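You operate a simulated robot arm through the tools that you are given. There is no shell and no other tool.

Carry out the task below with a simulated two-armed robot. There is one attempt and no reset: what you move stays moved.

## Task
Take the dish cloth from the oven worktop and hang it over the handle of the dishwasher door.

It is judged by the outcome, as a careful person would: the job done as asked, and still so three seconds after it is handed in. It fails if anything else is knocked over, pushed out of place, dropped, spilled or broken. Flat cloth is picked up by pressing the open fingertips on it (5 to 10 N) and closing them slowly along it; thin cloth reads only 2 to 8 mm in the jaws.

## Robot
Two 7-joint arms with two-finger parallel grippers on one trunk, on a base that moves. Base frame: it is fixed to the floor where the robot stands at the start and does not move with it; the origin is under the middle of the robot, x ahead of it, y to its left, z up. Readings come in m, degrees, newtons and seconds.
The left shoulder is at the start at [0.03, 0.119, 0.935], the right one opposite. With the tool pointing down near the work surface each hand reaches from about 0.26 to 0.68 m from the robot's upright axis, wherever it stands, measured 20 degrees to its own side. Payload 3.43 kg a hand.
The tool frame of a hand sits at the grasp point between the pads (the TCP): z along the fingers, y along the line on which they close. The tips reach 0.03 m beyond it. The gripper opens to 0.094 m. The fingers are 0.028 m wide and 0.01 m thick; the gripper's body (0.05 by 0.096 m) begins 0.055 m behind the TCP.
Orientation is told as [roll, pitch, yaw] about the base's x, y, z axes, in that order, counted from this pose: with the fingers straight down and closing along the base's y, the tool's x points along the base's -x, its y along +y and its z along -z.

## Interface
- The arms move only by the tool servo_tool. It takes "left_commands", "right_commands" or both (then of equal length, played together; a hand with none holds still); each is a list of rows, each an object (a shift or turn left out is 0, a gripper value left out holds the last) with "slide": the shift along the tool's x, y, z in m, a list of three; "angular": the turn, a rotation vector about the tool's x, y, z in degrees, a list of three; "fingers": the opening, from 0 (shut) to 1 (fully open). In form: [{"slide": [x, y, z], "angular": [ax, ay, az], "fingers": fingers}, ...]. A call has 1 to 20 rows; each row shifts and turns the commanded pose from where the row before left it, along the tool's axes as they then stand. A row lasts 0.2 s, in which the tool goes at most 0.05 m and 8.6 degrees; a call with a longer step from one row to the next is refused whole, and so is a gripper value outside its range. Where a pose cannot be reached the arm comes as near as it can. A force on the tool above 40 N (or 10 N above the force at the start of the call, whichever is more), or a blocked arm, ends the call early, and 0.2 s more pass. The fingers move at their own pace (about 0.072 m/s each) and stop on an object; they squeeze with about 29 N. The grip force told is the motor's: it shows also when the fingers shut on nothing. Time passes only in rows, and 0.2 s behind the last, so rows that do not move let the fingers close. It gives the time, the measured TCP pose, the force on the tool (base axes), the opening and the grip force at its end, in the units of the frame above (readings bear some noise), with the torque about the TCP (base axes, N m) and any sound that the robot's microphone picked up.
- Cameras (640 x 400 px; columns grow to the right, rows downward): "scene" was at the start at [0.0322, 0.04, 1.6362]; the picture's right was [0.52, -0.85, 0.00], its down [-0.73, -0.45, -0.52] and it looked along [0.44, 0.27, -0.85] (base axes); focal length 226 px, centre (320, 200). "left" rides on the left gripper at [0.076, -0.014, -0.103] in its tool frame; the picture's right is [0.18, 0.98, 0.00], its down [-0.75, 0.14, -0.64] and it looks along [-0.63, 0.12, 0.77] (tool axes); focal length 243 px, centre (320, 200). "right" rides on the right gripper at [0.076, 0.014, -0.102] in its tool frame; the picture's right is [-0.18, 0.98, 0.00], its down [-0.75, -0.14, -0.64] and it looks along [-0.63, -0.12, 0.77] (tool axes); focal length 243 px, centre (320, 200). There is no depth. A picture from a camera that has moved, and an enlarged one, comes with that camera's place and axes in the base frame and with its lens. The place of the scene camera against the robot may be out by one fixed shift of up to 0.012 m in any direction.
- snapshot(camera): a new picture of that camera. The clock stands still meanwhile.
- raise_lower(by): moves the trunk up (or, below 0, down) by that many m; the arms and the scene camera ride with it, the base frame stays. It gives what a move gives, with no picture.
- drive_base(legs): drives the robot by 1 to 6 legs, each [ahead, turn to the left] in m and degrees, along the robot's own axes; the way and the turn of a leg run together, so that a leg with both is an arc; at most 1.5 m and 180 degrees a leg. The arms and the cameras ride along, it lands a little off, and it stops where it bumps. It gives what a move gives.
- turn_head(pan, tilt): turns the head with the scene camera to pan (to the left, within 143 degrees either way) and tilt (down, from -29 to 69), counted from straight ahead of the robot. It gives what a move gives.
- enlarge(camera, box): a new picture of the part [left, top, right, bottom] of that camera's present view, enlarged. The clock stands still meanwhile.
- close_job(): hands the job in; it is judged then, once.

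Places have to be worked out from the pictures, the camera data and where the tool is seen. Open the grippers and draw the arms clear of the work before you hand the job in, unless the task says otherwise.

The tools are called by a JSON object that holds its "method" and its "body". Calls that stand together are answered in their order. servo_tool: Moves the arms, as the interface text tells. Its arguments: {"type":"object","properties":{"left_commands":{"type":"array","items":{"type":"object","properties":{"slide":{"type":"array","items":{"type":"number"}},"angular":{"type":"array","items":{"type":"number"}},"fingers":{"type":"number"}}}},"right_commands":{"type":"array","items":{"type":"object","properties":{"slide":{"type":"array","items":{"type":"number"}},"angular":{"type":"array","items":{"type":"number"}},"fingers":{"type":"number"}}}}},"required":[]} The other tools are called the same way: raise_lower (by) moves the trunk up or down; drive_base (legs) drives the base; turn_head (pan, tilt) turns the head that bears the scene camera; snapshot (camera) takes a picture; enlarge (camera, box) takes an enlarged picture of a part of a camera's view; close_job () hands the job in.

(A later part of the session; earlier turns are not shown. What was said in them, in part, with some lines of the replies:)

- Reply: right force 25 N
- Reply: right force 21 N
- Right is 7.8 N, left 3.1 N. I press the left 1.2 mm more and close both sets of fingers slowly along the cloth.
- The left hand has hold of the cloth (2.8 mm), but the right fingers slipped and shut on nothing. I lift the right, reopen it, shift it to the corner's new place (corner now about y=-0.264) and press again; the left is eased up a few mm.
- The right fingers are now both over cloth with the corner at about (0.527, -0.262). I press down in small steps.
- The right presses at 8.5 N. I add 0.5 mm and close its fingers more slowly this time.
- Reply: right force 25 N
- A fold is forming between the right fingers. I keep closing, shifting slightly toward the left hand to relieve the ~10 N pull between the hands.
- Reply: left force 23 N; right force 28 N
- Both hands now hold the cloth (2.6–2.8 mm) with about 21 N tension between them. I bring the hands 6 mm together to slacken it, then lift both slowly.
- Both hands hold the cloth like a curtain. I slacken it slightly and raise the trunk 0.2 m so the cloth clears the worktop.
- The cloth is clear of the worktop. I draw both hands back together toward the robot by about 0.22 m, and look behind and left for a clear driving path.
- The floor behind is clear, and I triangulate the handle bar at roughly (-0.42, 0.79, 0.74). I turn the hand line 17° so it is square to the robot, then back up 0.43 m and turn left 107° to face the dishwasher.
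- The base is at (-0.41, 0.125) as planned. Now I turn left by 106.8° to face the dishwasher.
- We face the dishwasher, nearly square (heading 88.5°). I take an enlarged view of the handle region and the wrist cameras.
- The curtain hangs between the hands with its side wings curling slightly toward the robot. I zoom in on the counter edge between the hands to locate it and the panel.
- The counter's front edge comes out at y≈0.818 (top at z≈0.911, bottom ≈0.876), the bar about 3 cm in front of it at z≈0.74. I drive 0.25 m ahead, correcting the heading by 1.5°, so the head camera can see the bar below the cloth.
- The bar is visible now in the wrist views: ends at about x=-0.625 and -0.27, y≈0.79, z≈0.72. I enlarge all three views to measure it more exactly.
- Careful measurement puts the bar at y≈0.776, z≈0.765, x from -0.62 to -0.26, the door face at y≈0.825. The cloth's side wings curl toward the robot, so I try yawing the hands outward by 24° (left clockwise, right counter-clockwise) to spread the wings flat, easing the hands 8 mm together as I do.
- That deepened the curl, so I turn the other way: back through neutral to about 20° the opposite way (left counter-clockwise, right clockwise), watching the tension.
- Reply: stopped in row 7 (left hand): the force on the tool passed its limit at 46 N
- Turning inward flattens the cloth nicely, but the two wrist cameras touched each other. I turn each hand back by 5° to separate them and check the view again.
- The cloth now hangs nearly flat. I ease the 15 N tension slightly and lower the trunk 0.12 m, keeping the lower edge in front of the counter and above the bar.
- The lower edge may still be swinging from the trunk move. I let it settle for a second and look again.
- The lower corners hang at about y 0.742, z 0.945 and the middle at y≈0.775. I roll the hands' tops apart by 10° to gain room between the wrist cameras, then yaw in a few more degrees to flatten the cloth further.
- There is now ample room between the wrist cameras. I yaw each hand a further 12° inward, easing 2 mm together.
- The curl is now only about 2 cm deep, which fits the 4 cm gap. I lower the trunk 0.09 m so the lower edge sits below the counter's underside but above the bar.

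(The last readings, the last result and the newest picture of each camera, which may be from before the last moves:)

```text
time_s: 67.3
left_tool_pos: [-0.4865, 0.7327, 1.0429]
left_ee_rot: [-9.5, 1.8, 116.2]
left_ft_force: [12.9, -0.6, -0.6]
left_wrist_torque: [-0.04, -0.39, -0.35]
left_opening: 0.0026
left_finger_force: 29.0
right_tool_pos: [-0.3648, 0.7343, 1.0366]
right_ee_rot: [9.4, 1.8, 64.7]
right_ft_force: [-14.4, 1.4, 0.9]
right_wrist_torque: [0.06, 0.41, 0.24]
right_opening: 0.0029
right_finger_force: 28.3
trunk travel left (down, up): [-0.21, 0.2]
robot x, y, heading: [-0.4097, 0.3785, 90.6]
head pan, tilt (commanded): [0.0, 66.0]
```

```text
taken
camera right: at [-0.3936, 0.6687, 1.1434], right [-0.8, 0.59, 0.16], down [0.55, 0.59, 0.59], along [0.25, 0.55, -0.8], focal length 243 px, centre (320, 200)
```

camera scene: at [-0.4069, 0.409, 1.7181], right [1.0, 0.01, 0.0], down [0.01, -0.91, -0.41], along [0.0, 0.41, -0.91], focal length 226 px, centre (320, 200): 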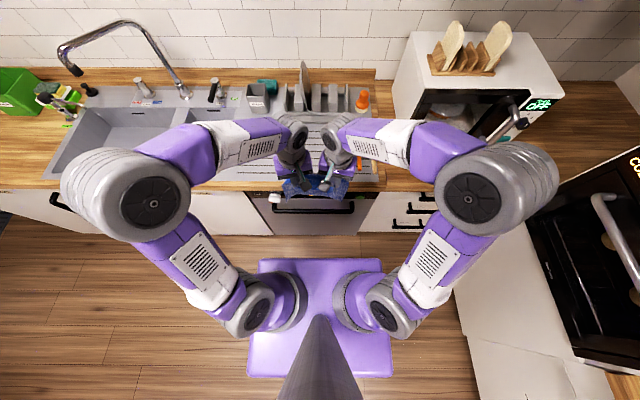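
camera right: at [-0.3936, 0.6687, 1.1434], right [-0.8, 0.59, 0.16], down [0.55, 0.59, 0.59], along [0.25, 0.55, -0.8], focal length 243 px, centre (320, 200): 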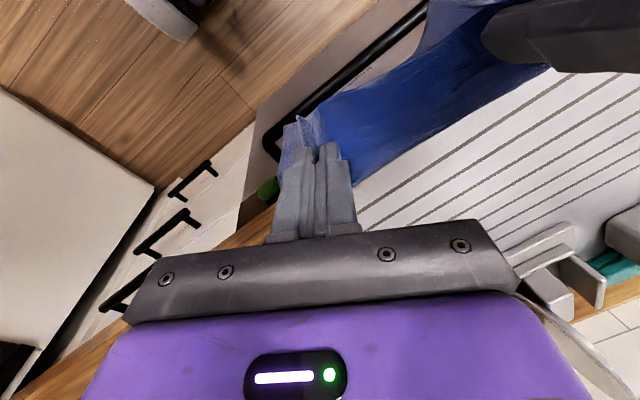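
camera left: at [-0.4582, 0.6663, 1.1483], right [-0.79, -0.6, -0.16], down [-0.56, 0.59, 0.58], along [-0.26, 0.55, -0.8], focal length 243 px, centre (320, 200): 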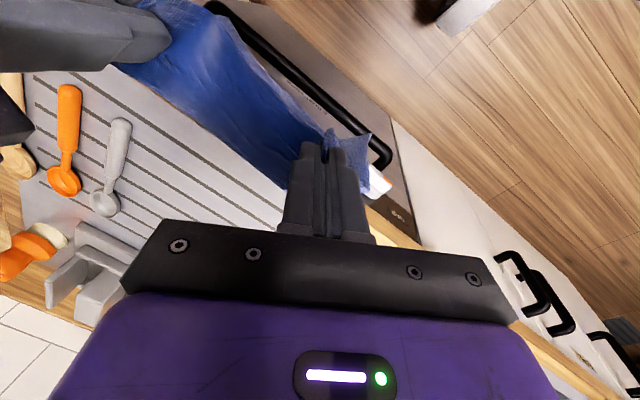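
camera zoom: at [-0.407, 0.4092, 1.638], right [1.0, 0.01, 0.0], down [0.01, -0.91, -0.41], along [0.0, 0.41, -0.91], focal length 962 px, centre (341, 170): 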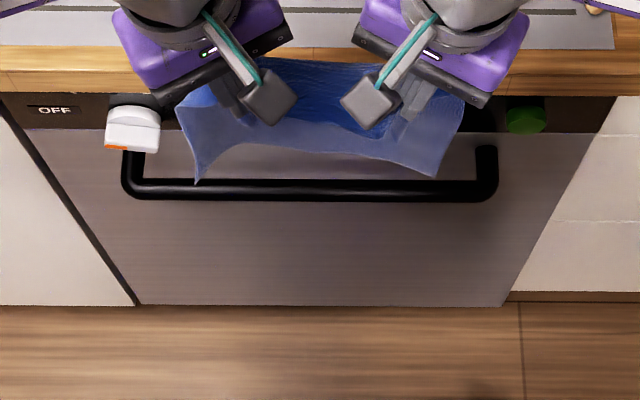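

The lower edge is now at about z 0.86, between the counter underside and the bar. I move both hands 0.045 m toward the door so the edge passes over and behind the bar.

{"method": "servo_tool", "body": {"left_commands": [{"slide": [-0.0135, -0.0066, 0.0006]}, {"slide": [-0.0135, -0.0066, 0.0006]}, {"slide": [-0.0135, -0.0066, 0.0006]}, {}, {}], "right_commands": [{"slide": [-0.0136, 0.0064, 0.0006]}, {"slide": [-0.0136, 0.0064, 0.0006]}, {"slide": [-0.0136, 0.0064, 0.0006]}, {}, {}]}}

{"method": "enlarge", "body": {"camera": "scene", "box": [240, 150, 390, 244]}}

{"method": "enlarge", "body": {"camera": "left", "box": [130, 0, 450, 200]}}

{"method": "enlarge", "body": {"camera": "right", "box": [190, 0, 510, 200]}}

```text
time_s: 68.5
left_tool_pos: [-0.4865, 0.7802, 1.0427]
left_ee_rot: [-9.5, 1.9, 116.1]
left_ft_force: [14.6, -1.7, -0.5]
left_wrist_torque: [-0.04, -0.44, -0.38]
left_opening: 0.0032
left_finger_force: 28.9
right_tool_pos: [-0.3641, 0.7797, 1.0372]
right_ee_rot: [9.5, 2.0, 64.6]
right_ft_force: [-14.0, 0.9, 1.2]
right_wrist_torque: [0.03, 0.41, 0.28]
right_opening: 0.0028
right_finger_force: 29.1
trunk travel left (down, up): [-0.21, 0.2]
robot x, y, heading: [-0.413, 0.3686, 90.5]
head pan, tilt (commanded): [0.0, 66.0]
```

```text
4.26 times, centred on (315, 197) of scene
camera zoom: at [-0.407, 0.4096, 1.638], right [1.0, 0.01, 0.0], down [0.01, -0.91, -0.41], along [0.0, 0.41, -0.91], focal length 962 px, centre (341, 213)
```

zoom: 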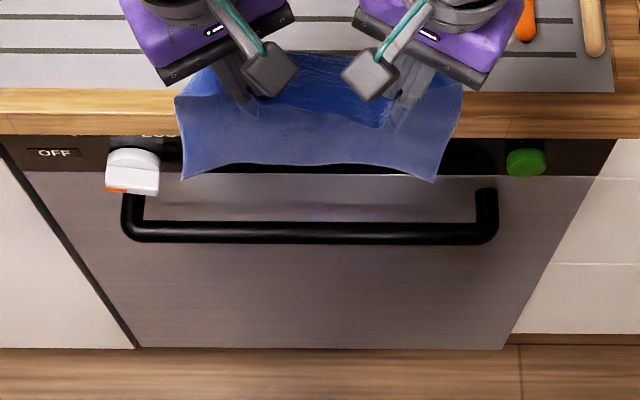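

```text
2.00 times, centred on (290, 100) of left
camera zoom: at [-0.4585, 0.7123, 1.1484], right [-0.79, -0.6, -0.16], down [-0.56, 0.59, 0.58], along [-0.26, 0.55, -0.8], focal length 485 px, centre (380, 400)
```

zoom: 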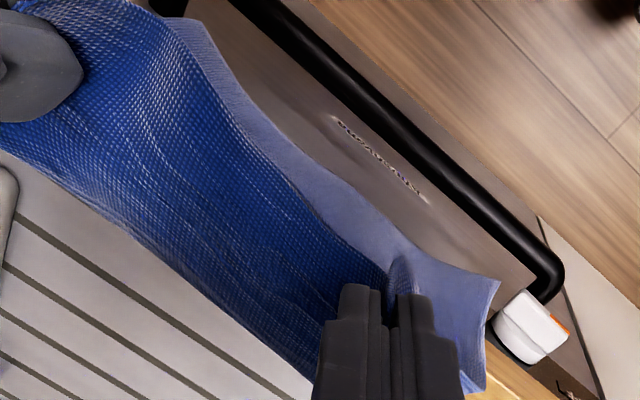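

```text
2.00 times, centred on (350, 100) of right
camera zoom: at [-0.3936, 0.7137, 1.1435], right [-0.8, 0.59, 0.16], down [0.55, 0.59, 0.58], along [0.25, 0.55, -0.8], focal length 485 px, centre (260, 400)
```

zoom: 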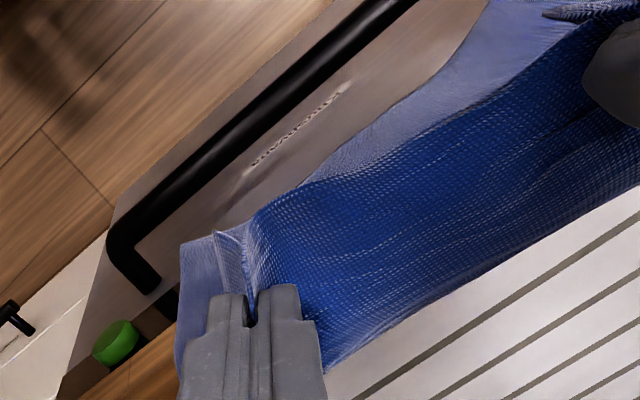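

The lower edge lies straight at y≈0.788, z≈0.862, just behind the bar's back. I move another 1 cm toward the door and lower 0.08 m so it enters the gap.

{"method": "servo_tool", "body": {"left_commands": [{"slide": [-0.009, -0.0044, 0.0004]}, {}, {}], "right_commands": [{"slide": [-0.0091, 0.0043, 0.0004]}, {}, {}]}}

{"method": "raise_lower", "body": {"by": -0.08}}

{"method": "enlarge", "body": {"camera": "scene", "box": [240, 150, 390, 244]}}

{"method": "enlarge", "body": {"camera": "left", "box": [130, 0, 450, 200]}}

{"method": "enlarge", "body": {"camera": "right", "box": [190, 0, 510, 200]}}

```text
time_s: 69.3
left_tool_pos: [-0.4859, 0.7886, 1.0426]
left_ee_rot: [-9.5, 1.9, 116.1]
left_ft_force: [13.6, -1.4, -0.1]
left_wrist_torque: [-0.02, -0.39, -0.38]
left_opening: 0.0032
left_finger_force: 29.1
right_tool_pos: [-0.3643, 0.7885, 1.0382]
right_ee_rot: [9.5, 1.9, 64.6]
right_ft_force: [-13.7, 1.1, 0.0]
right_wrist_torque: [0.01, 0.39, 0.19]
right_opening: 0.0027
right_finger_force: 29.2
trunk travel left (down, up): [-0.21, 0.2]
robot x, y, heading: [-0.4127, 0.3753, 90.7]
head pan, tilt (commanded): [0.0, 66.0]
```

```text
time_s: 70.5
left_tool_pos: [-0.4857, 0.7883, 0.9628]
left_ee_rot: [-9.5, 1.8, 116.1]
left_ft_force: [12.7, -1.0, -0.8]
left_wrist_torque: [-0.06, -0.42, -0.23]
left_opening: 0.0033
left_finger_force: 29.1
right_tool_pos: [-0.3643, 0.7893, 0.9573]
right_ee_rot: [9.5, 1.8, 64.6]
right_ft_force: [-11.3, -0.2, 0.3]
right_wrist_torque: [0.01, 0.4, 0.18]
right_opening: 0.0026
right_finger_force: 29.3
trunk travel left (down, up): [-0.13, 0.28]
robot x, y, heading: [-0.4129, 0.3735, 90.4]
head pan, tilt (commanded): [0.0, 66.0]
```

```text
4.26 times, centred on (315, 197) of scene
camera zoom: at [-0.407, 0.409, 1.5581], right [1.0, 0.01, 0.0], down [0.01, -0.91, -0.41], along [0.0, 0.41, -0.91], focal length 962 px, centre (341, 213)
```

zoom: 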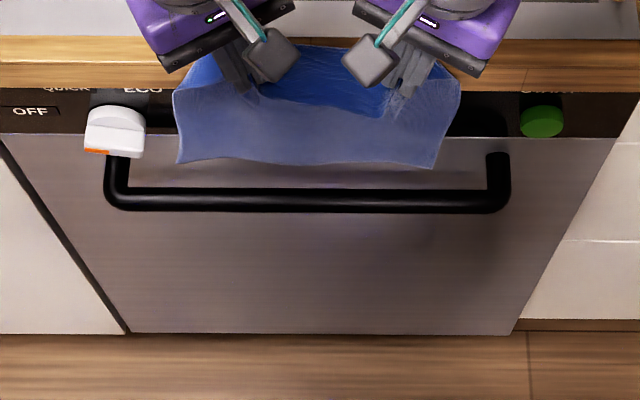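

```text
2.00 times, centred on (290, 100) of left
camera zoom: at [-0.4583, 0.7217, 1.0686], right [-0.79, -0.6, -0.16], down [-0.56, 0.59, 0.58], along [-0.26, 0.55, -0.8], focal length 485 px, centre (380, 400)
```

zoom: 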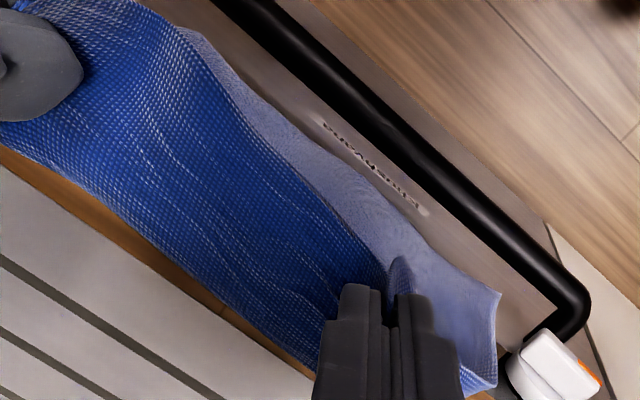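

```text
2.00 times, centred on (350, 100) of right
camera zoom: at [-0.3934, 0.7231, 1.0635], right [-0.79, 0.59, 0.16], down [0.55, 0.59, 0.59], along [0.25, 0.55, -0.8], focal length 485 px, centre (260, 400)
```

zoom: 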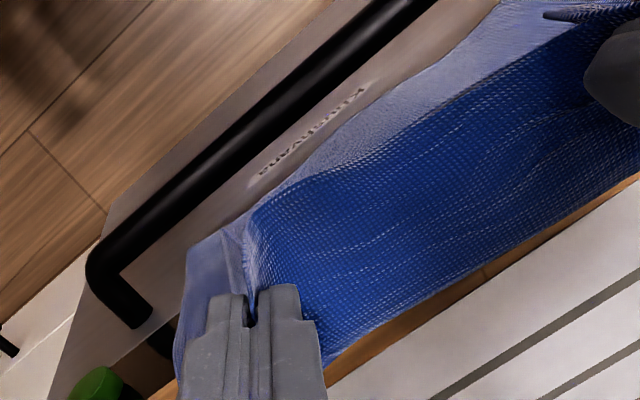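

The lower edge is at y≈0.80, z≈0.785, right behind the bar and above the gap. I lower another 0.07 m so it slides down behind the bar.

{"method": "raise_lower", "body": {"by": -0.07}}

{"method": "enlarge", "body": {"camera": "scene", "box": [240, 150, 390, 244]}}

{"method": "enlarge", "body": {"camera": "left", "box": [130, 0, 450, 200]}}

{"method": "enlarge", "body": {"camera": "right", "box": [190, 0, 510, 200]}}

```text
time_s: 71.6
left_tool_pos: [-0.4868, 0.7883, 0.8925]
left_ee_rot: [-9.4, 1.9, 116.2]
left_ft_force: [11.7, -0.6, -0.6]
left_wrist_torque: [-0.04, -0.4, -0.26]
left_opening: 0.0032
left_finger_force: 28.9
right_tool_pos: [-0.3644, 0.7897, 0.8886]
right_ee_rot: [9.4, 1.7, 64.6]
right_ft_force: [-12.5, -0.1, 0.3]
right_wrist_torque: [0.02, 0.36, 0.18]
right_opening: 0.0026
right_finger_force: 29.4
trunk travel left (down, up): [-0.06, 0.35]
robot x, y, heading: [-0.41, 0.3767, 90.7]
head pan, tilt (commanded): [0.0, 66.0]
```

```text
4.26 times, centred on (315, 197) of scene
camera zoom: at [-0.407, 0.409, 1.4881], right [1.0, 0.01, 0.0], down [0.01, -0.91, -0.41], along [0.0, 0.41, -0.91], focal length 962 px, centre (341, 213)
```

zoom: 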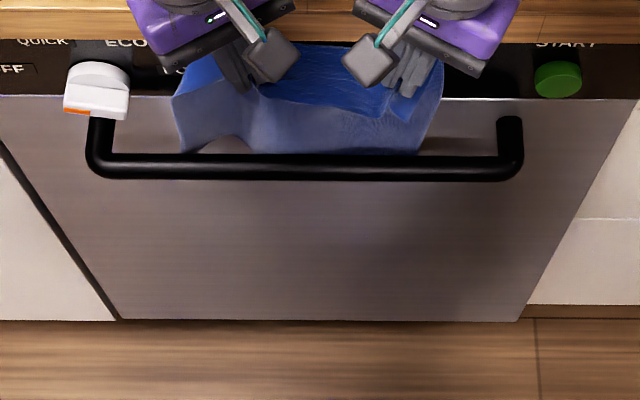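

```text
2.00 times, centred on (290, 100) of left
camera zoom: at [-0.4582, 0.7216, 0.9985], right [-0.79, -0.6, -0.16], down [-0.56, 0.59, 0.58], along [-0.26, 0.55, -0.8], focal length 485 px, centre (380, 400)
```

zoom: 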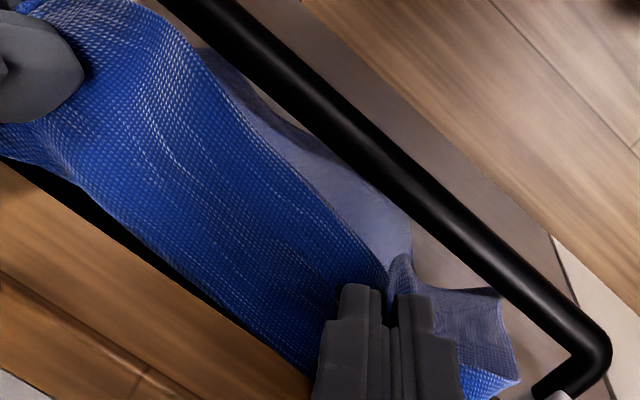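

```text
2.00 times, centred on (350, 100) of right
camera zoom: at [-0.3935, 0.7231, 0.9935], right [-0.8, 0.59, 0.16], down [0.55, 0.59, 0.59], along [0.25, 0.55, -0.8], focal length 485 px, centre (260, 400)
```

zoom: 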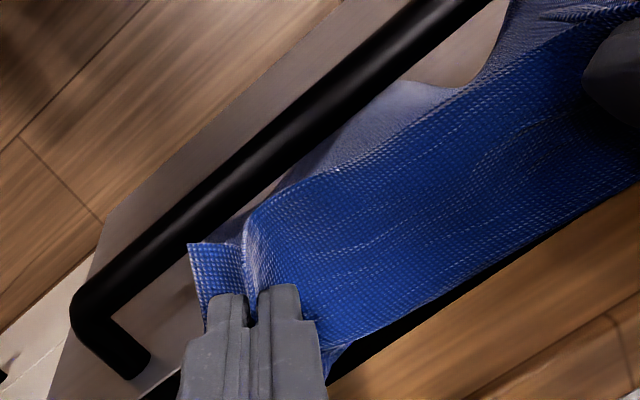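

The edge has slid behind the bar along its whole width with negligible force. To get more cloth behind the bar without the gripper bodies meeting the counter, I pitch both hands 32° (tips toward the door) while backing their TCPs slightly.

{"method": "servo_tool", "body": {"left_commands": [{"angular": [3.5, -7.07, 1.3], "slide": [0.0036, 0.0018, 0]}, {"angular": [3.5, -7.07, 1.3], "slide": [0.0036, 0.0018, 0]}, {"angular": [3.5, -7.07, 1.3], "slide": [0.0036, 0.0018, 0]}, {"angular": [3.5, -7.07, 1.3], "slide": [0.0036, 0.0018, 0]}, {}], "right_commands": [{"angular": [-3.43, -7.11, -1.29], "slide": [0.0036, -0.0017, 0]}, {"angular": [-3.43, -7.11, -1.29], "slide": [0.0036, -0.0017, 0]}, {"angular": [-3.43, -7.11, -1.29], "slide": [0.0036, -0.0017, 0]}, {"angular": [-3.43, -7.11, -1.29], "slide": [0.0036, -0.0017, 0]}, {}]}}

{"method": "enlarge", "body": {"camera": "scene", "box": [240, 150, 390, 244]}}

{"method": "snapshot", "body": {"camera": "left"}}

{"method": "snapshot", "body": {"camera": "right"}}

```text
time_s: 72.8
left_tool_pos: [-0.4861, 0.773, 0.89]
left_ee_rot: [-24.7, -26.6, 119.4]
left_ft_force: [9.1, -0.5, 0.1]
left_wrist_torque: [-0.02, -0.12, -0.26]
left_opening: 0.0027
left_finger_force: 29.1
right_tool_pos: [-0.3646, 0.7735, 0.8825]
right_ee_rot: [24.4, -26.8, 61.4]
right_ft_force: [-9.0, 1.2, -0.1]
right_wrist_torque: [0.0, 0.16, 0.22]
right_opening: 0.0026
right_finger_force: 29.2
trunk travel left (down, up): [-0.06, 0.35]
robot x, y, heading: [-0.408, 0.3799, 90.5]
head pan, tilt (commanded): [0.0, 66.0]
```

```text
4.26 times, centred on (315, 197) of scene
camera zoom: at [-0.4068, 0.4094, 1.488], right [1.0, 0.01, 0.0], down [0.01, -0.91, -0.41], along [0.0, 0.41, -0.91], focal length 962 px, centre (341, 213)
```

zoom: 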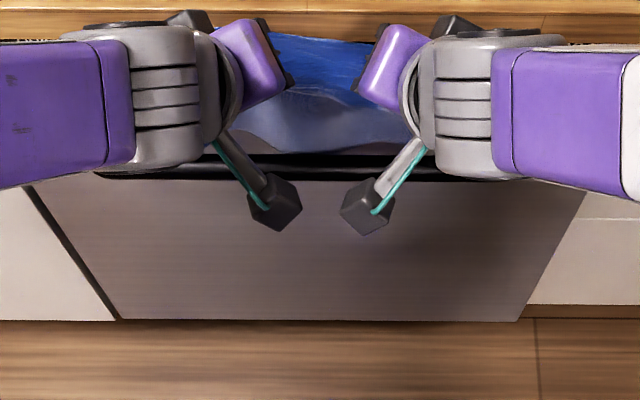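

```text
taken
camera left: at [-0.4577, 0.66, 0.9433], right [-0.79, -0.42, -0.45], down [-0.56, 0.19, 0.81], along [-0.26, 0.89, -0.38], focal length 243 px, centre (320, 200)
```

left: 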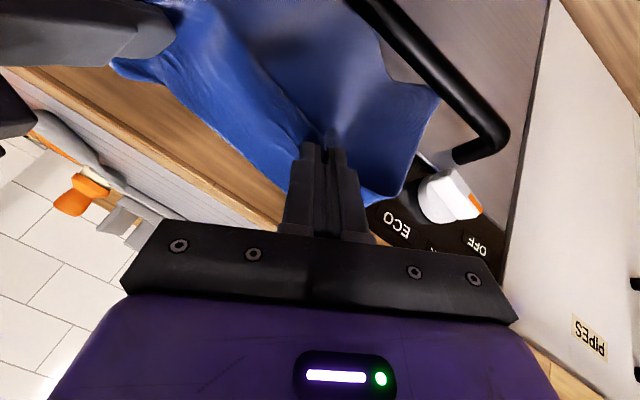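

```text
taken
camera right: at [-0.3939, 0.6614, 0.938], right [-0.79, 0.41, 0.45], down [0.55, 0.19, 0.81], along [0.25, 0.89, -0.38], focal length 243 px, centre (320, 200)
```

right: 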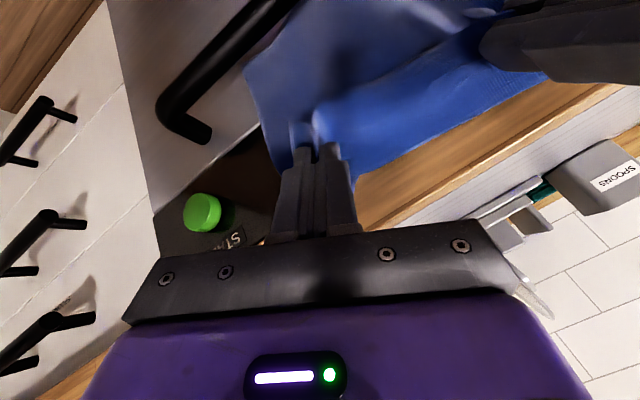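

I enlarge the wrist views to check that the cloth's corners are still behind the bar.

{"method": "enlarge", "body": {"camera": "left", "box": [300, 0, 540, 150]}}

{"method": "enlarge", "body": {"camera": "right", "box": [140, 0, 380, 150]}}

```text
2.67 times, centred on (420, 75) of left
camera zoom: at [-0.4577, 0.66, 0.9433], right [-0.79, -0.42, -0.45], down [-0.56, 0.19, 0.81], along [-0.26, 0.89, -0.38], focal length 647 px, centre (53, 533)
```

zoom: 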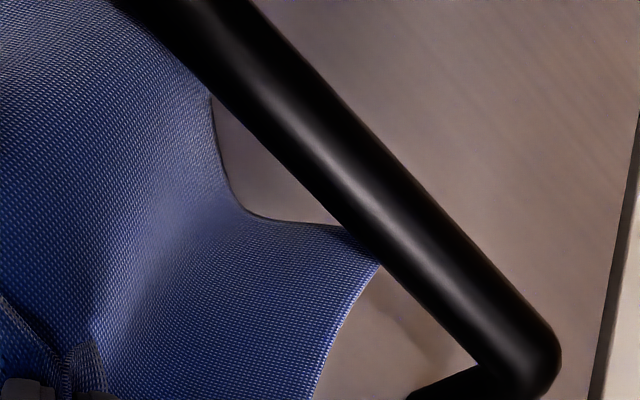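

```text
2.67 times, centred on (260, 75) of right
camera zoom: at [-0.3939, 0.6614, 0.938], right [-0.79, 0.41, 0.45], down [0.55, 0.19, 0.81], along [0.25, 0.89, -0.38], focal length 647 px, centre (480, 533)
```

zoom: 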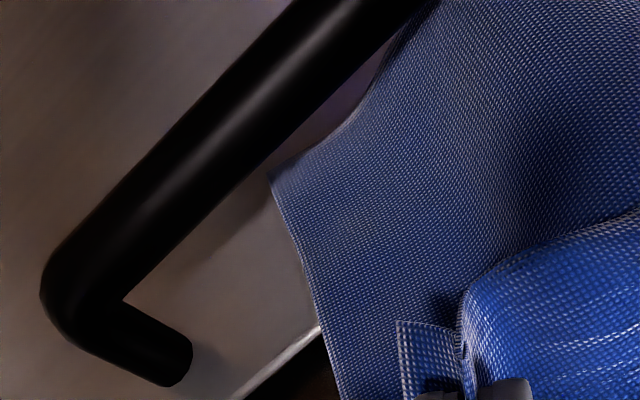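

The cloth goes behind the bar along its width, but the corners are only just below bar height. I lower another 0.055 m with the trunk.

{"method": "raise_lower", "body": {"by": -0.055}}

{"method": "snapshot", "body": {"camera": "scene"}}

{"method": "snapshot", "body": {"camera": "left"}}

{"method": "snapshot", "body": {"camera": "right"}}

```text
time_s: 73.7
left_tool_pos: [-0.4865, 0.7738, 0.8331]
left_ee_rot: [-24.5, -26.6, 119.4]
left_ft_force: [11.3, -0.3, -0.4]
left_wrist_torque: [-0.03, -0.14, -0.36]
left_opening: 0.0028
left_finger_force: 28.5
right_tool_pos: [-0.3653, 0.7741, 0.8304]
right_ee_rot: [24.3, -26.7, 61.3]
right_ft_force: [-10.6, 0.5, 2.1]
right_wrist_torque: [-0.01, 0.14, 0.3]
right_opening: 0.0025
right_finger_force: 29.0
trunk travel left (down, up): [-0.005, 0.405]
robot x, y, heading: [-0.4129, 0.375, 90.5]
head pan, tilt (commanded): [0.0, 66.0]
```

```text
taken
camera scene: at [-0.4069, 0.4091, 1.4331], right [1.0, 0.01, 0.0], down [0.01, -0.91, -0.41], along [0.0, 0.41, -0.91], focal length 226 px, centre (320, 200)
```

scene: 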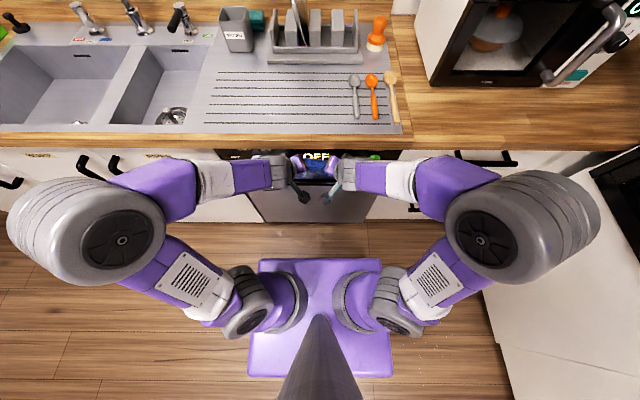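

```text
taken
camera left: at [-0.458, 0.6602, 0.8884], right [-0.79, -0.42, -0.45], down [-0.56, 0.19, 0.81], along [-0.26, 0.89, -0.38], focal length 243 px, centre (320, 200)
```

left: 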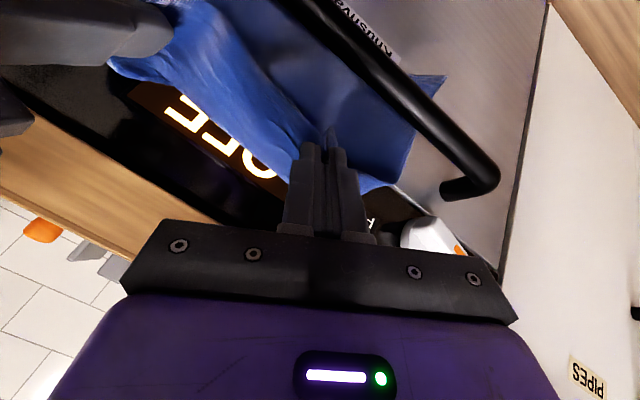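

```text
taken
camera right: at [-0.3938, 0.6617, 0.8832], right [-0.79, 0.41, 0.44], down [0.55, 0.19, 0.81], along [0.25, 0.89, -0.38], focal length 243 px, centre (320, 200)
```

right: 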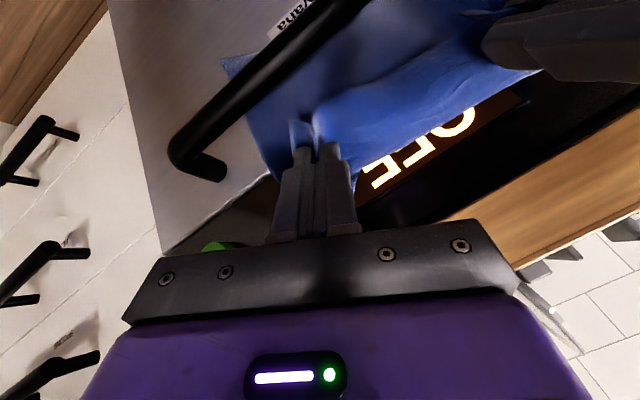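

Both corners now hang behind the bar at about z 0.64 – some 12 cm below it – so about half of the cloth is behind. I back the base 0.075 m to bring the held edge over to the front side of the bar.

{"method": "drive_base", "body": {"legs": [[-0.075, 0]]}}

{"method": "snapshot", "body": {"camera": "scene"}}

{"method": "snapshot", "body": {"camera": "left"}}

{"method": "snapshot", "body": {"camera": "right"}}

```text
time_s: 74.8
left_tool_pos: [-0.4869, 0.6982, 0.8349]
left_ee_rot: [-24.6, -26.6, 119.5]
left_ft_force: [12.5, 0.0, -0.8]
left_wrist_torque: [-0.05, -0.15, -0.38]
left_opening: 0.0028
left_finger_force: 29.3
right_tool_pos: [-0.3637, 0.6981, 0.829]
right_ee_rot: [24.3, -26.8, 61.2]
right_ft_force: [-11.5, 0.4, 0.7]
right_wrist_torque: [-0.04, 0.17, 0.29]
right_opening: 0.0025
right_finger_force: 29.2
trunk travel left (down, up): [-0.005, 0.405]
robot x, y, heading: [-0.4076, 0.2973, 90.4]
head pan, tilt (commanded): [0.0, 66.0]
```

```text
taken
camera scene: at [-0.4063, 0.3333, 1.433], right [1.0, 0.01, 0.0], down [0.01, -0.91, -0.41], along [0.0, 0.41, -0.91], focal length 226 px, centre (320, 200)
```

scene: 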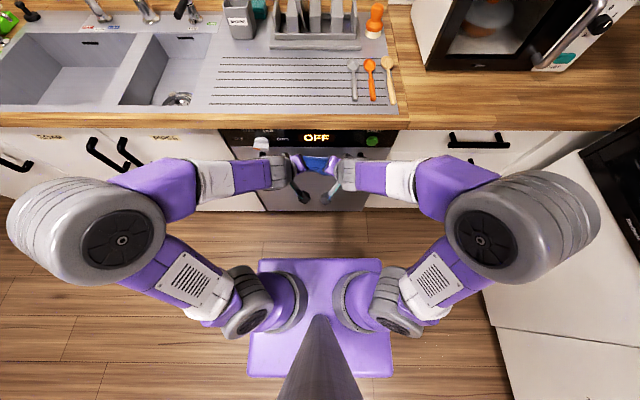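

```text
taken
camera left: at [-0.4575, 0.5848, 0.8885], right [-0.79, -0.42, -0.45], down [-0.56, 0.19, 0.81], along [-0.26, 0.89, -0.38], focal length 243 px, centre (320, 200)
```

left: 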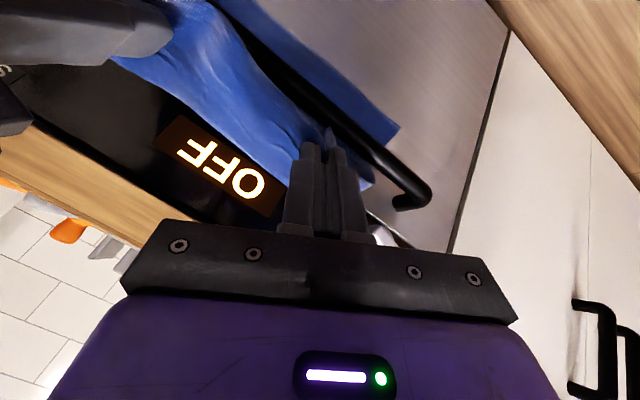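

```text
taken
camera right: at [-0.3931, 0.5863, 0.8833], right [-0.79, 0.41, 0.44], down [0.55, 0.19, 0.81], along [0.25, 0.89, -0.38], focal length 243 px, centre (320, 200)
```

right: 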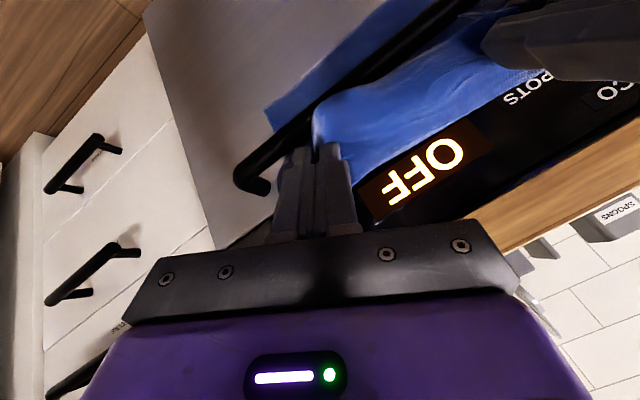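

The cloth is draped over the bar: its lower half hangs behind and the held edge is now in front. I lower both hands 0.10 m in front of the bar.

{"method": "servo_tool", "body": {"left_commands": [{"slide": [0.0112, 0.0093, 0.0203]}, {"slide": [0.0112, 0.0093, 0.0203]}, {"slide": [0.0112, 0.0093, 0.0203]}, {"slide": [0.0112, 0.0093, 0.0203]}, {}], "right_commands": [{"slide": [0.0113, -0.0092, 0.0203]}, {"slide": [0.0113, -0.0092, 0.0203]}, {"slide": [0.0113, -0.0092, 0.0203]}, {"slide": [0.0113, -0.0092, 0.0203]}, {}]}}

{"method": "enlarge", "body": {"camera": "scene", "box": [200, 110, 440, 260]}}

{"method": "snapshot", "body": {"camera": "left"}}

{"method": "snapshot", "body": {"camera": "right"}}

```text
time_s: 76.0
left_tool_pos: [-0.4858, 0.6976, 0.7334]
left_ee_rot: [-24.6, -26.6, 119.4]
left_ft_force: [9.4, -0.6, -0.4]
left_wrist_torque: [-0.03, -0.11, -0.3]
left_opening: 0.0027
left_finger_force: 29.6
right_tool_pos: [-0.3649, 0.6968, 0.7289]
right_ee_rot: [24.3, -26.7, 61.4]
right_ft_force: [-8.3, -0.2, 0.4]
right_wrist_torque: [0.02, 0.15, 0.26]
right_opening: 0.0025
right_finger_force: 28.6
trunk travel left (down, up): [-0.005, 0.405]
robot x, y, heading: [-0.4123, 0.2982, 90.3]
head pan, tilt (commanded): [0.0, 66.0]
```

```text
2.67 times, centred on (320, 185) of scene
camera zoom: at [-0.4063, 0.3342, 1.433], right [1.0, 0.01, 0.0], down [0.01, -0.91, -0.41], along [0.0, 0.41, -0.91], focal length 603 px, centre (320, 240)
```

zoom: 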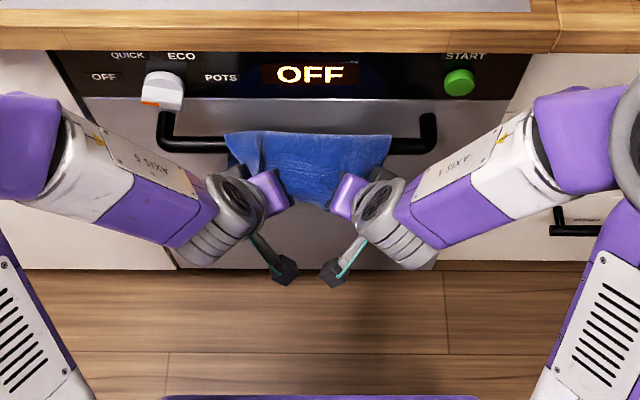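

```text
taken
camera left: at [-0.4573, 0.5853, 0.7881], right [-0.79, -0.42, -0.45], down [-0.56, 0.19, 0.81], along [-0.26, 0.89, -0.38], focal length 243 px, centre (320, 200)
```

left: 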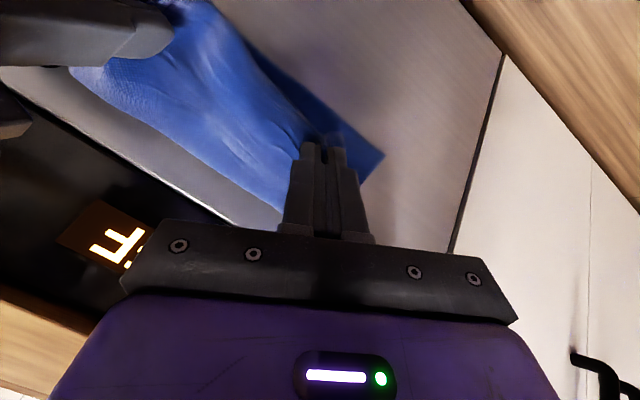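

```text
taken
camera right: at [-0.3933, 0.5859, 0.7834], right [-0.8, 0.41, 0.45], down [0.55, 0.19, 0.81], along [0.25, 0.89, -0.38], focal length 243 px, centre (320, 200)
```

right: 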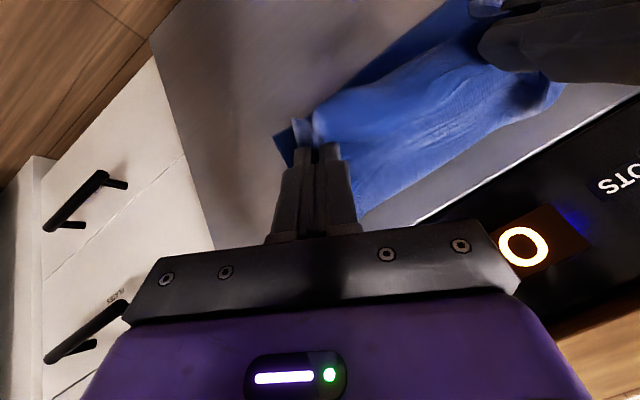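

The cloth is neatly over the bar, centred. I lower 3 cm more and move 2 cm toward the door so the front half hangs naturally before release.

{"method": "servo_tool", "body": {"left_commands": [{"slide": [-0.0011, 0.0028, 0.0178]}, {"slide": [-0.0011, 0.0027, 0.0178]}, {}, {}], "right_commands": [{"slide": [-0.0011, -0.0028, 0.0178]}, {"slide": [-0.0011, -0.0027, 0.0178]}, {}, {}]}}

{"method": "enlarge", "body": {"camera": "scene", "box": [200, 110, 440, 260]}}

{"method": "snapshot", "body": {"camera": "left"}}

{"method": "snapshot", "body": {"camera": "right"}}

```text
time_s: 77.0
left_tool_pos: [-0.4857, 0.7191, 0.7022]
left_ee_rot: [-24.5, -26.6, 119.4]
left_ft_force: [9.5, -1.0, -0.2]
left_wrist_torque: [0.02, -0.13, -0.34]
left_opening: 0.0028
left_finger_force: 28.8
right_tool_pos: [-0.3648, 0.7185, 0.6998]
right_ee_rot: [24.4, -26.7, 61.4]
right_ft_force: [-9.5, -0.6, 0.1]
right_wrist_torque: [0.01, 0.16, 0.3]
right_opening: 0.0025
right_finger_force: 29.4
trunk travel left (down, up): [-0.005, 0.405]
robot x, y, heading: [-0.4113, 0.302, 90.5]
head pan, tilt (commanded): [0.0, 66.0]
```

```text
2.67 times, centred on (320, 185) of scene
camera zoom: at [-0.4064, 0.3341, 1.433], right [1.0, 0.01, 0.0], down [0.01, -0.91, -0.41], along [0.0, 0.41, -0.91], focal length 603 px, centre (320, 240)
```

zoom: 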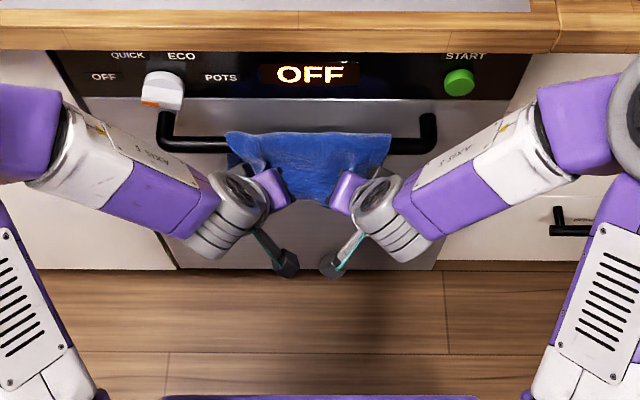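

```text
taken
camera left: at [-0.4575, 0.6056, 0.7577], right [-0.79, -0.42, -0.45], down [-0.56, 0.19, 0.81], along [-0.26, 0.89, -0.38], focal length 243 px, centre (320, 200)
```

left: 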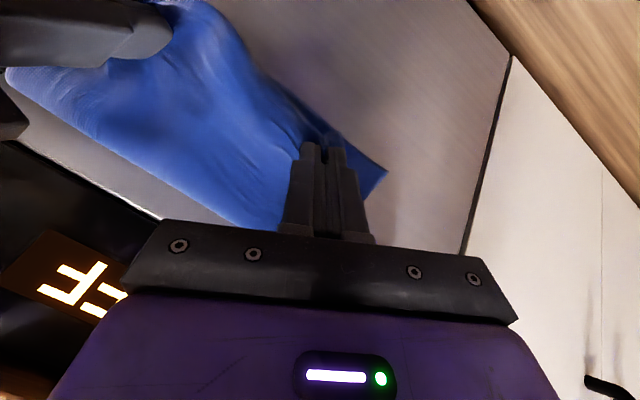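

```text
taken
camera right: at [-0.3937, 0.6062, 0.754], right [-0.79, 0.41, 0.44], down [0.55, 0.19, 0.81], along [0.25, 0.89, -0.38], focal length 243 px, centre (320, 200)
```

right: 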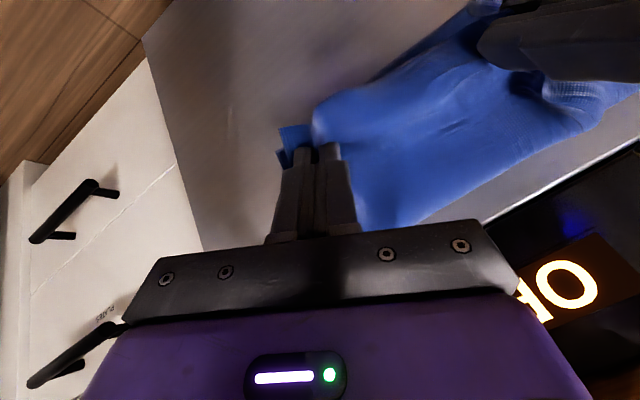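

Front and back halves are roughly balanced. I release both hands by opening the fingers gradually and watch how the cloth settles.

{"method": "servo_tool", "body": {"left_commands": [{"slide": [0, -0.0015, 0], "fingers": 0.08}, {"fingers": 0.15}, {"fingers": 0.25}, {"fingers": 0.35}, {"fingers": 0.45}, {}, {}, {}], "right_commands": [{"slide": [0, 0.0015, 0], "fingers": 0.08}, {"fingers": 0.15}, {"fingers": 0.25}, {"fingers": 0.35}, {"fingers": 0.45}, {}, {}, {}]}}

{"method": "enlarge", "body": {"camera": "scene", "box": [200, 110, 440, 260]}}

{"method": "snapshot", "body": {"camera": "left"}}

{"method": "snapshot", "body": {"camera": "right"}}

```text
time_s: 78.8
left_tool_pos: [-0.4851, 0.7189, 0.7037]
left_ee_rot: [-24.7, -26.6, 119.4]
left_ft_force: [-0.1, -0.1, -0.1]
left_wrist_torque: [-0.04, 0.0, -0.01]
left_opening: 0.0423
left_finger_force: 0.1
right_tool_pos: [-0.3667, 0.7183, 0.7009]
right_ee_rot: [24.3, -26.8, 61.3]
right_ft_force: [0.2, -0.2, 0.3]
right_wrist_torque: [0.04, 0.01, 0.03]
right_opening: 0.042
right_finger_force: 0.0
trunk travel left (down, up): [-0.005, 0.405]
robot x, y, heading: [-0.4099, 0.2997, 90.5]
head pan, tilt (commanded): [0.0, 66.0]
```

```text
2.67 times, centred on (320, 185) of scene
camera zoom: at [-0.4064, 0.3342, 1.433], right [1.0, 0.01, 0.0], down [0.01, -0.91, -0.41], along [0.0, 0.41, -0.91], focal length 603 px, centre (320, 240)
```

zoom: 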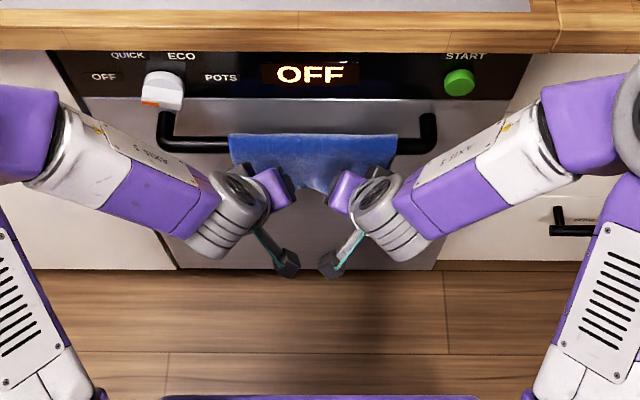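

```text
taken
camera left: at [-0.4563, 0.6059, 0.7584], right [-0.79, -0.42, -0.45], down [-0.56, 0.19, 0.81], along [-0.26, 0.89, -0.38], focal length 243 px, centre (320, 200)
```

left: 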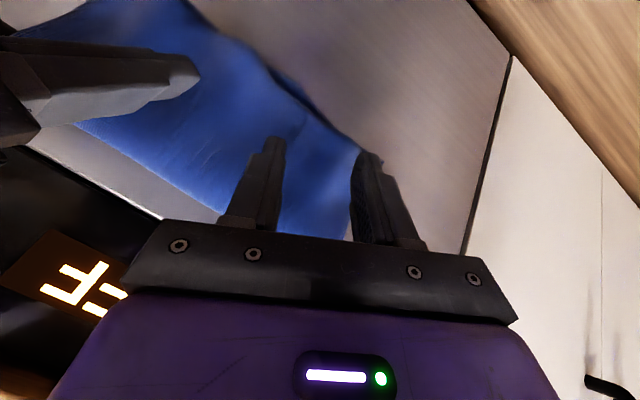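

```text
taken
camera right: at [-0.3948, 0.6068, 0.7543], right [-0.79, 0.41, 0.44], down [0.55, 0.19, 0.81], along [0.25, 0.89, -0.38], focal length 243 px, centre (320, 200)
```

right: 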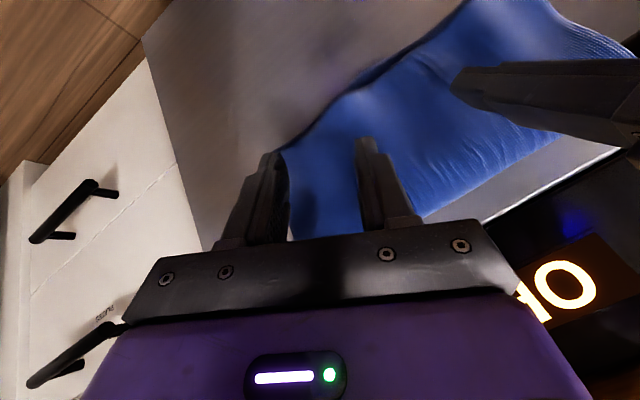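

Both hands are free (zero force) and the cloth hangs over the bar. I back the base straight away 0.2 m and look at the result.

{"method": "drive_base", "body": {"legs": [[-0.05, 0], [-0.2, 0]]}}

{"method": "turn_head", "body": {"pan": 0, "tilt": 50}}

{"method": "snapshot", "body": {"camera": "scene"}}

{"method": "snapshot", "body": {"camera": "left"}}

{"method": "snapshot", "body": {"camera": "right"}}

```text
time_s: 80.9
left_tool_pos: [-0.4823, 0.4683, 0.7045]
left_ee_rot: [-24.5, -26.7, 119.4]
left_ft_force: [-1.2, -0.6, 0.1]
left_wrist_torque: [0.0, 0.01, 0.01]
left_opening: 0.0421
left_finger_force: 0.1
right_tool_pos: [-0.3636, 0.4685, 0.7005]
right_ee_rot: [24.3, -26.9, 61.1]
right_ft_force: [-0.6, 0.2, 1.0]
right_wrist_torque: [0.01, 0.0, -0.02]
right_opening: 0.0423
right_finger_force: 0.0
trunk travel left (down, up): [-0.005, 0.405]
robot x, y, heading: [-0.4078, 0.0516, 90.4]
head pan, tilt (commanded): [0.0, 66.0]
```

```text
time_s: 81.7
left_tool_pos: [-0.483, 0.4679, 0.7044]
left_ee_rot: [-24.6, -26.6, 119.4]
left_ft_force: [0.6, -0.7, 0.2]
left_wrist_torque: [0.03, 0.0, -0.01]
left_opening: 0.0423
left_finger_force: 0.0
right_tool_pos: [-0.3619, 0.4687, 0.7014]
right_ee_rot: [24.4, -26.9, 61.2]
right_ft_force: [0.1, 0.4, 0.2]
right_wrist_torque: [-0.03, 0.0, 0.01]
right_opening: 0.0424
right_finger_force: 0.1
trunk travel left (down, up): [-0.005, 0.405]
robot x, y, heading: [-0.4072, 0.0522, 90.2]
head pan, tilt (commanded): [0.0, 50.0]
```

```text
taken
camera scene: at [-0.4046, 0.102, 1.4521], right [1.0, 0.01, 0.0], down [0.0, -0.77, -0.64], along [0.0, 0.64, -0.77], focal length 226 px, centre (320, 200)
```

scene: 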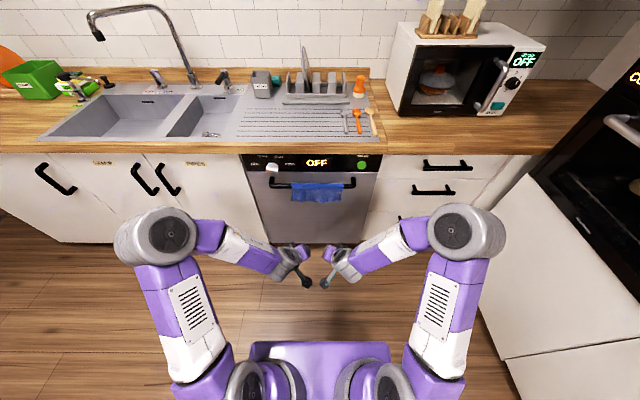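

```text
taken
camera left: at [-0.4539, 0.3562, 0.7584], right [-0.79, -0.42, -0.45], down [-0.56, 0.19, 0.81], along [-0.26, 0.89, -0.38], focal length 243 px, centre (320, 200)
```

left: 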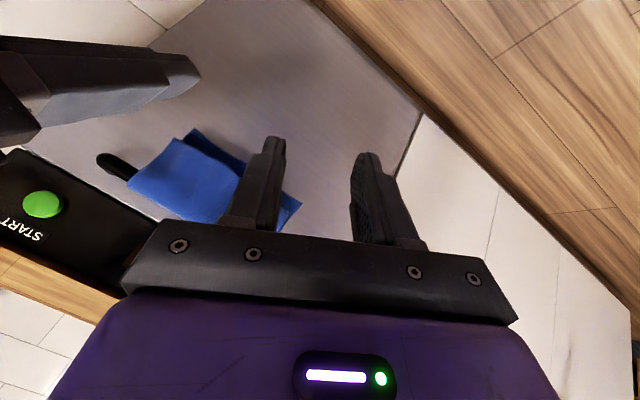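

```text
taken
camera right: at [-0.3924, 0.357, 0.7543], right [-0.79, 0.42, 0.44], down [0.55, 0.19, 0.81], along [0.25, 0.89, -0.38], focal length 243 px, centre (320, 200)
```

right: 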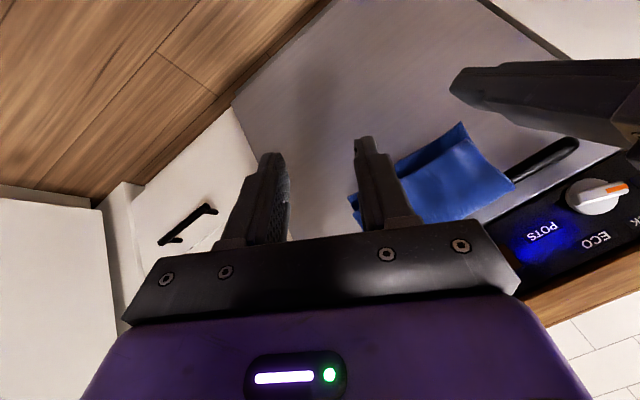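

The cloth hangs neatly over the bar. I zoom in to confirm both halves, open the grippers fully and wait a few seconds to verify it is stable.

{"method": "servo_tool", "body": {"left_commands": [{"fingers": 1.0}, {}, {}, {}, {}, {}, {}, {}, {}, {}, {}, {}, {}, {}, {}], "right_commands": [{"fingers": 1.0}, {}, {}, {}, {}, {}, {}, {}, {}, {}, {}, {}, {}, {}, {}]}}

{"method": "enlarge", "body": {"camera": "scene", "box": [230, 140, 400, 246]}}

{"method": "enlarge", "body": {"camera": "right", "box": [330, 100, 570, 250]}}

{"method": "enlarge", "body": {"camera": "left", "box": [80, 100, 320, 250]}}

```text
time_s: 84.9
left_tool_pos: [-0.4832, 0.4703, 0.7046]
left_ee_rot: [-24.7, -26.6, 119.3]
left_ft_force: [-3.6, 2.2, 1.6]
left_wrist_torque: [-0.03, -0.16, 0.11]
left_opening: 0.093
left_finger_force: 0.1
right_tool_pos: [-0.3629, 0.4681, 0.7001]
right_ee_rot: [24.3, -26.7, 61.2]
right_ft_force: [3.1, -1.1, -2.4]
right_wrist_torque: [0.01, -0.03, 0.09]
right_opening: 0.0917
right_finger_force: 0.1
trunk travel left (down, up): [-0.005, 0.405]
robot x, y, heading: [-0.4088, 0.0531, 90.3]
head pan, tilt (commanded): [0.0, 50.0]
```

```text
3.76 times, centred on (315, 193) of scene
camera zoom: at [-0.4046, 0.102, 1.4521], right [1.0, 0.01, 0.0], down [0.0, -0.77, -0.64], along [0.0, 0.64, -0.77], focal length 851 px, centre (339, 226)
```

zoom: 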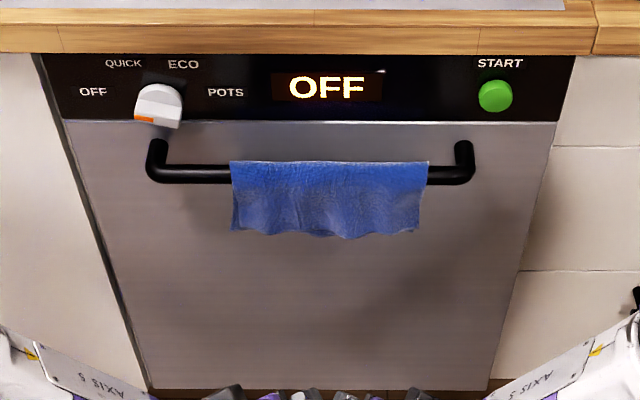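

```text
2.67 times, centred on (450, 175) of right
camera zoom: at [-0.3924, 0.357, 0.7543], right [-0.79, 0.42, 0.44], down [0.55, 0.19, 0.81], along [0.25, 0.89, -0.38], focal length 647 px, centre (-27, 267)
```

zoom: 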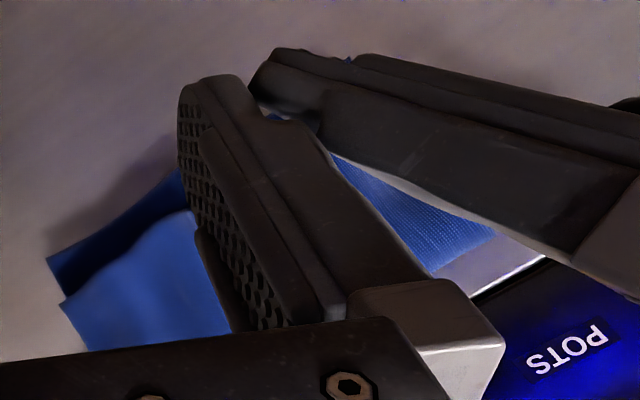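

```text
2.67 times, centred on (200, 175) of left
camera zoom: at [-0.454, 0.3563, 0.7584], right [-0.79, -0.42, -0.45], down [-0.56, 0.19, 0.81], along [-0.26, 0.89, -0.38], focal length 647 px, centre (640, 267)
```

zoom: 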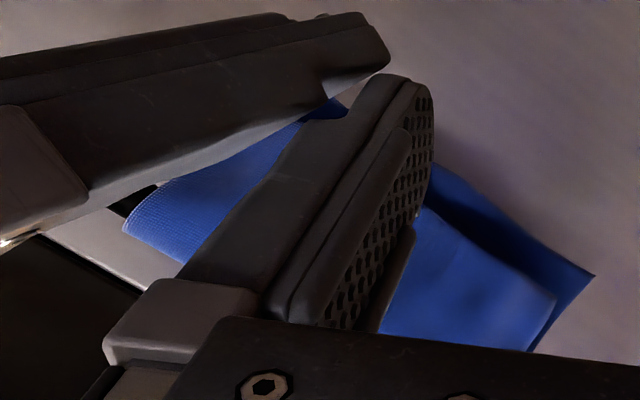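

The cloth hangs evenly over the bar, front and back, and is steady. The opened fingers of the two hands lightly touch each other, so I move the hands apart.

{"method": "servo_tool", "body": {"left_commands": [{"fingers": 0.6}, {"slide": [-0.0176, 0.0353, -0.0065]}, {"slide": [-0.0176, 0.0353, -0.0065]}, {"fingers": 1.0}, {}, {}, {}, {}, {}, {}], "right_commands": [{"fingers": 0.6}, {"slide": [-0.0172, -0.0355, -0.0065]}, {"slide": [-0.0172, -0.0355, -0.0065]}, {"fingers": 1.0}, {}, {}, {}, {}, {}, {}]}}

{"method": "snapshot", "body": {"camera": "scene"}}

{"method": "enlarge", "body": {"camera": "scene", "box": [230, 140, 400, 246]}}

{"method": "snapshot", "body": {"camera": "left"}}

```text
time_s: 87.1
left_tool_pos: [-0.5606, 0.4693, 0.7036]
left_ee_rot: [-24.7, -26.5, 119.4]
left_ft_force: [0.7, -0.5, -0.3]
left_wrist_torque: [0.01, -0.02, 0.01]
left_opening: 0.094
left_finger_force: 0.0
right_tool_pos: [-0.2843, 0.469, 0.6999]
right_ee_rot: [24.4, -26.8, 61.2]
right_ft_force: [-0.2, -0.4, -0.1]
right_wrist_torque: [0.0, -0.03, 0.01]
right_opening: 0.094
right_finger_force: 0.1
trunk travel left (down, up): [-0.005, 0.405]
robot x, y, heading: [-0.409, 0.049, 90.5]
head pan, tilt (commanded): [0.0, 50.0]
```

```text
taken
camera scene: at [-0.4046, 0.102, 1.4521], right [1.0, 0.01, 0.0], down [0.0, -0.77, -0.64], along [0.0, 0.64, -0.77], focal length 226 px, centre (320, 200)
```

scene: 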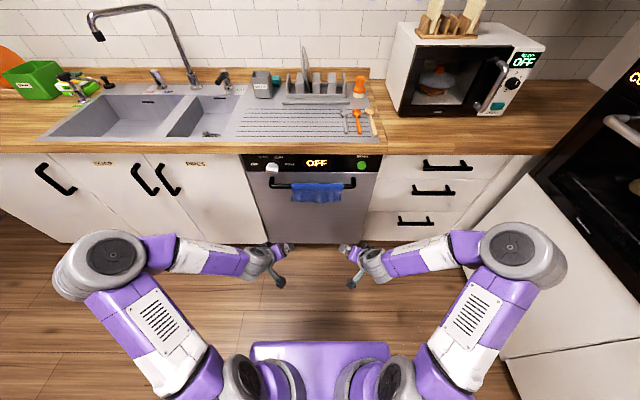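

```text
3.76 times, centred on (315, 193) of scene
camera zoom: at [-0.4046, 0.102, 1.4521], right [1.0, 0.01, 0.0], down [0.0, -0.77, -0.64], along [0.0, 0.64, -0.77], focal length 851 px, centre (339, 226)
```

zoom: 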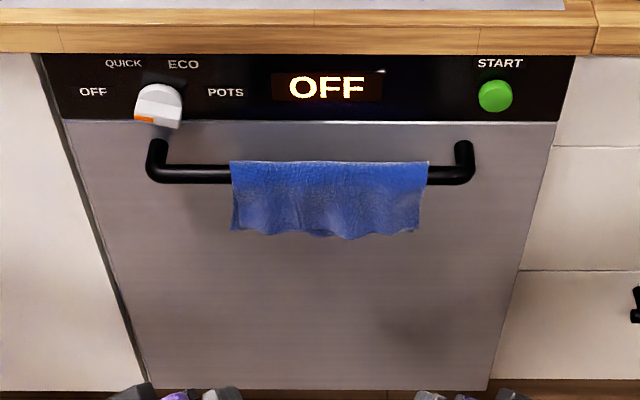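

```text
taken
camera left: at [-0.5328, 0.3571, 0.7586], right [-0.79, -0.42, -0.45], down [-0.56, 0.19, 0.81], along [-0.26, 0.89, -0.38], focal length 243 px, centre (320, 200)
```

left: 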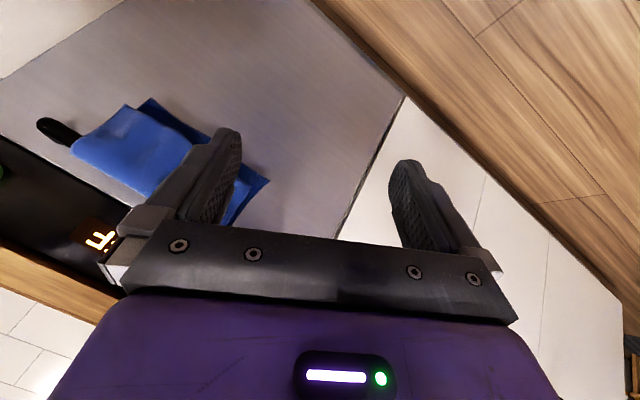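

The cloth has not moved over several seconds. It hangs over the handle with one half in front and one behind, the hands are open and well clear, and nothing else looks disturbed. I hand the job in.

{"method": "close_job", "body": {}}

```text
The job is handed in.
```

The dish cloth is hanging over the dishwasher door handle, near the middle of the bar, with about half in front and half behind. It stayed put for about eight seconds after release.

- **Contacts:** While I was flattening the cloth, the two wrist cameras bumped each other once at 46 N, and later the open fingers touched each other lightly. Neither contact involved anything in the kitchen.
- **Surroundings:** In the final pictures the dishwasher knob, the start button and the things on the sink counter look undisturbed. I took no later picture of the worktop by the oven, but nothing there appeared to be touched when I lifted the cloth.
- **Robot:** Both grippers are open and about 0.3 m back from the cloth.

I have handed the job in; no verdict has come back yet.
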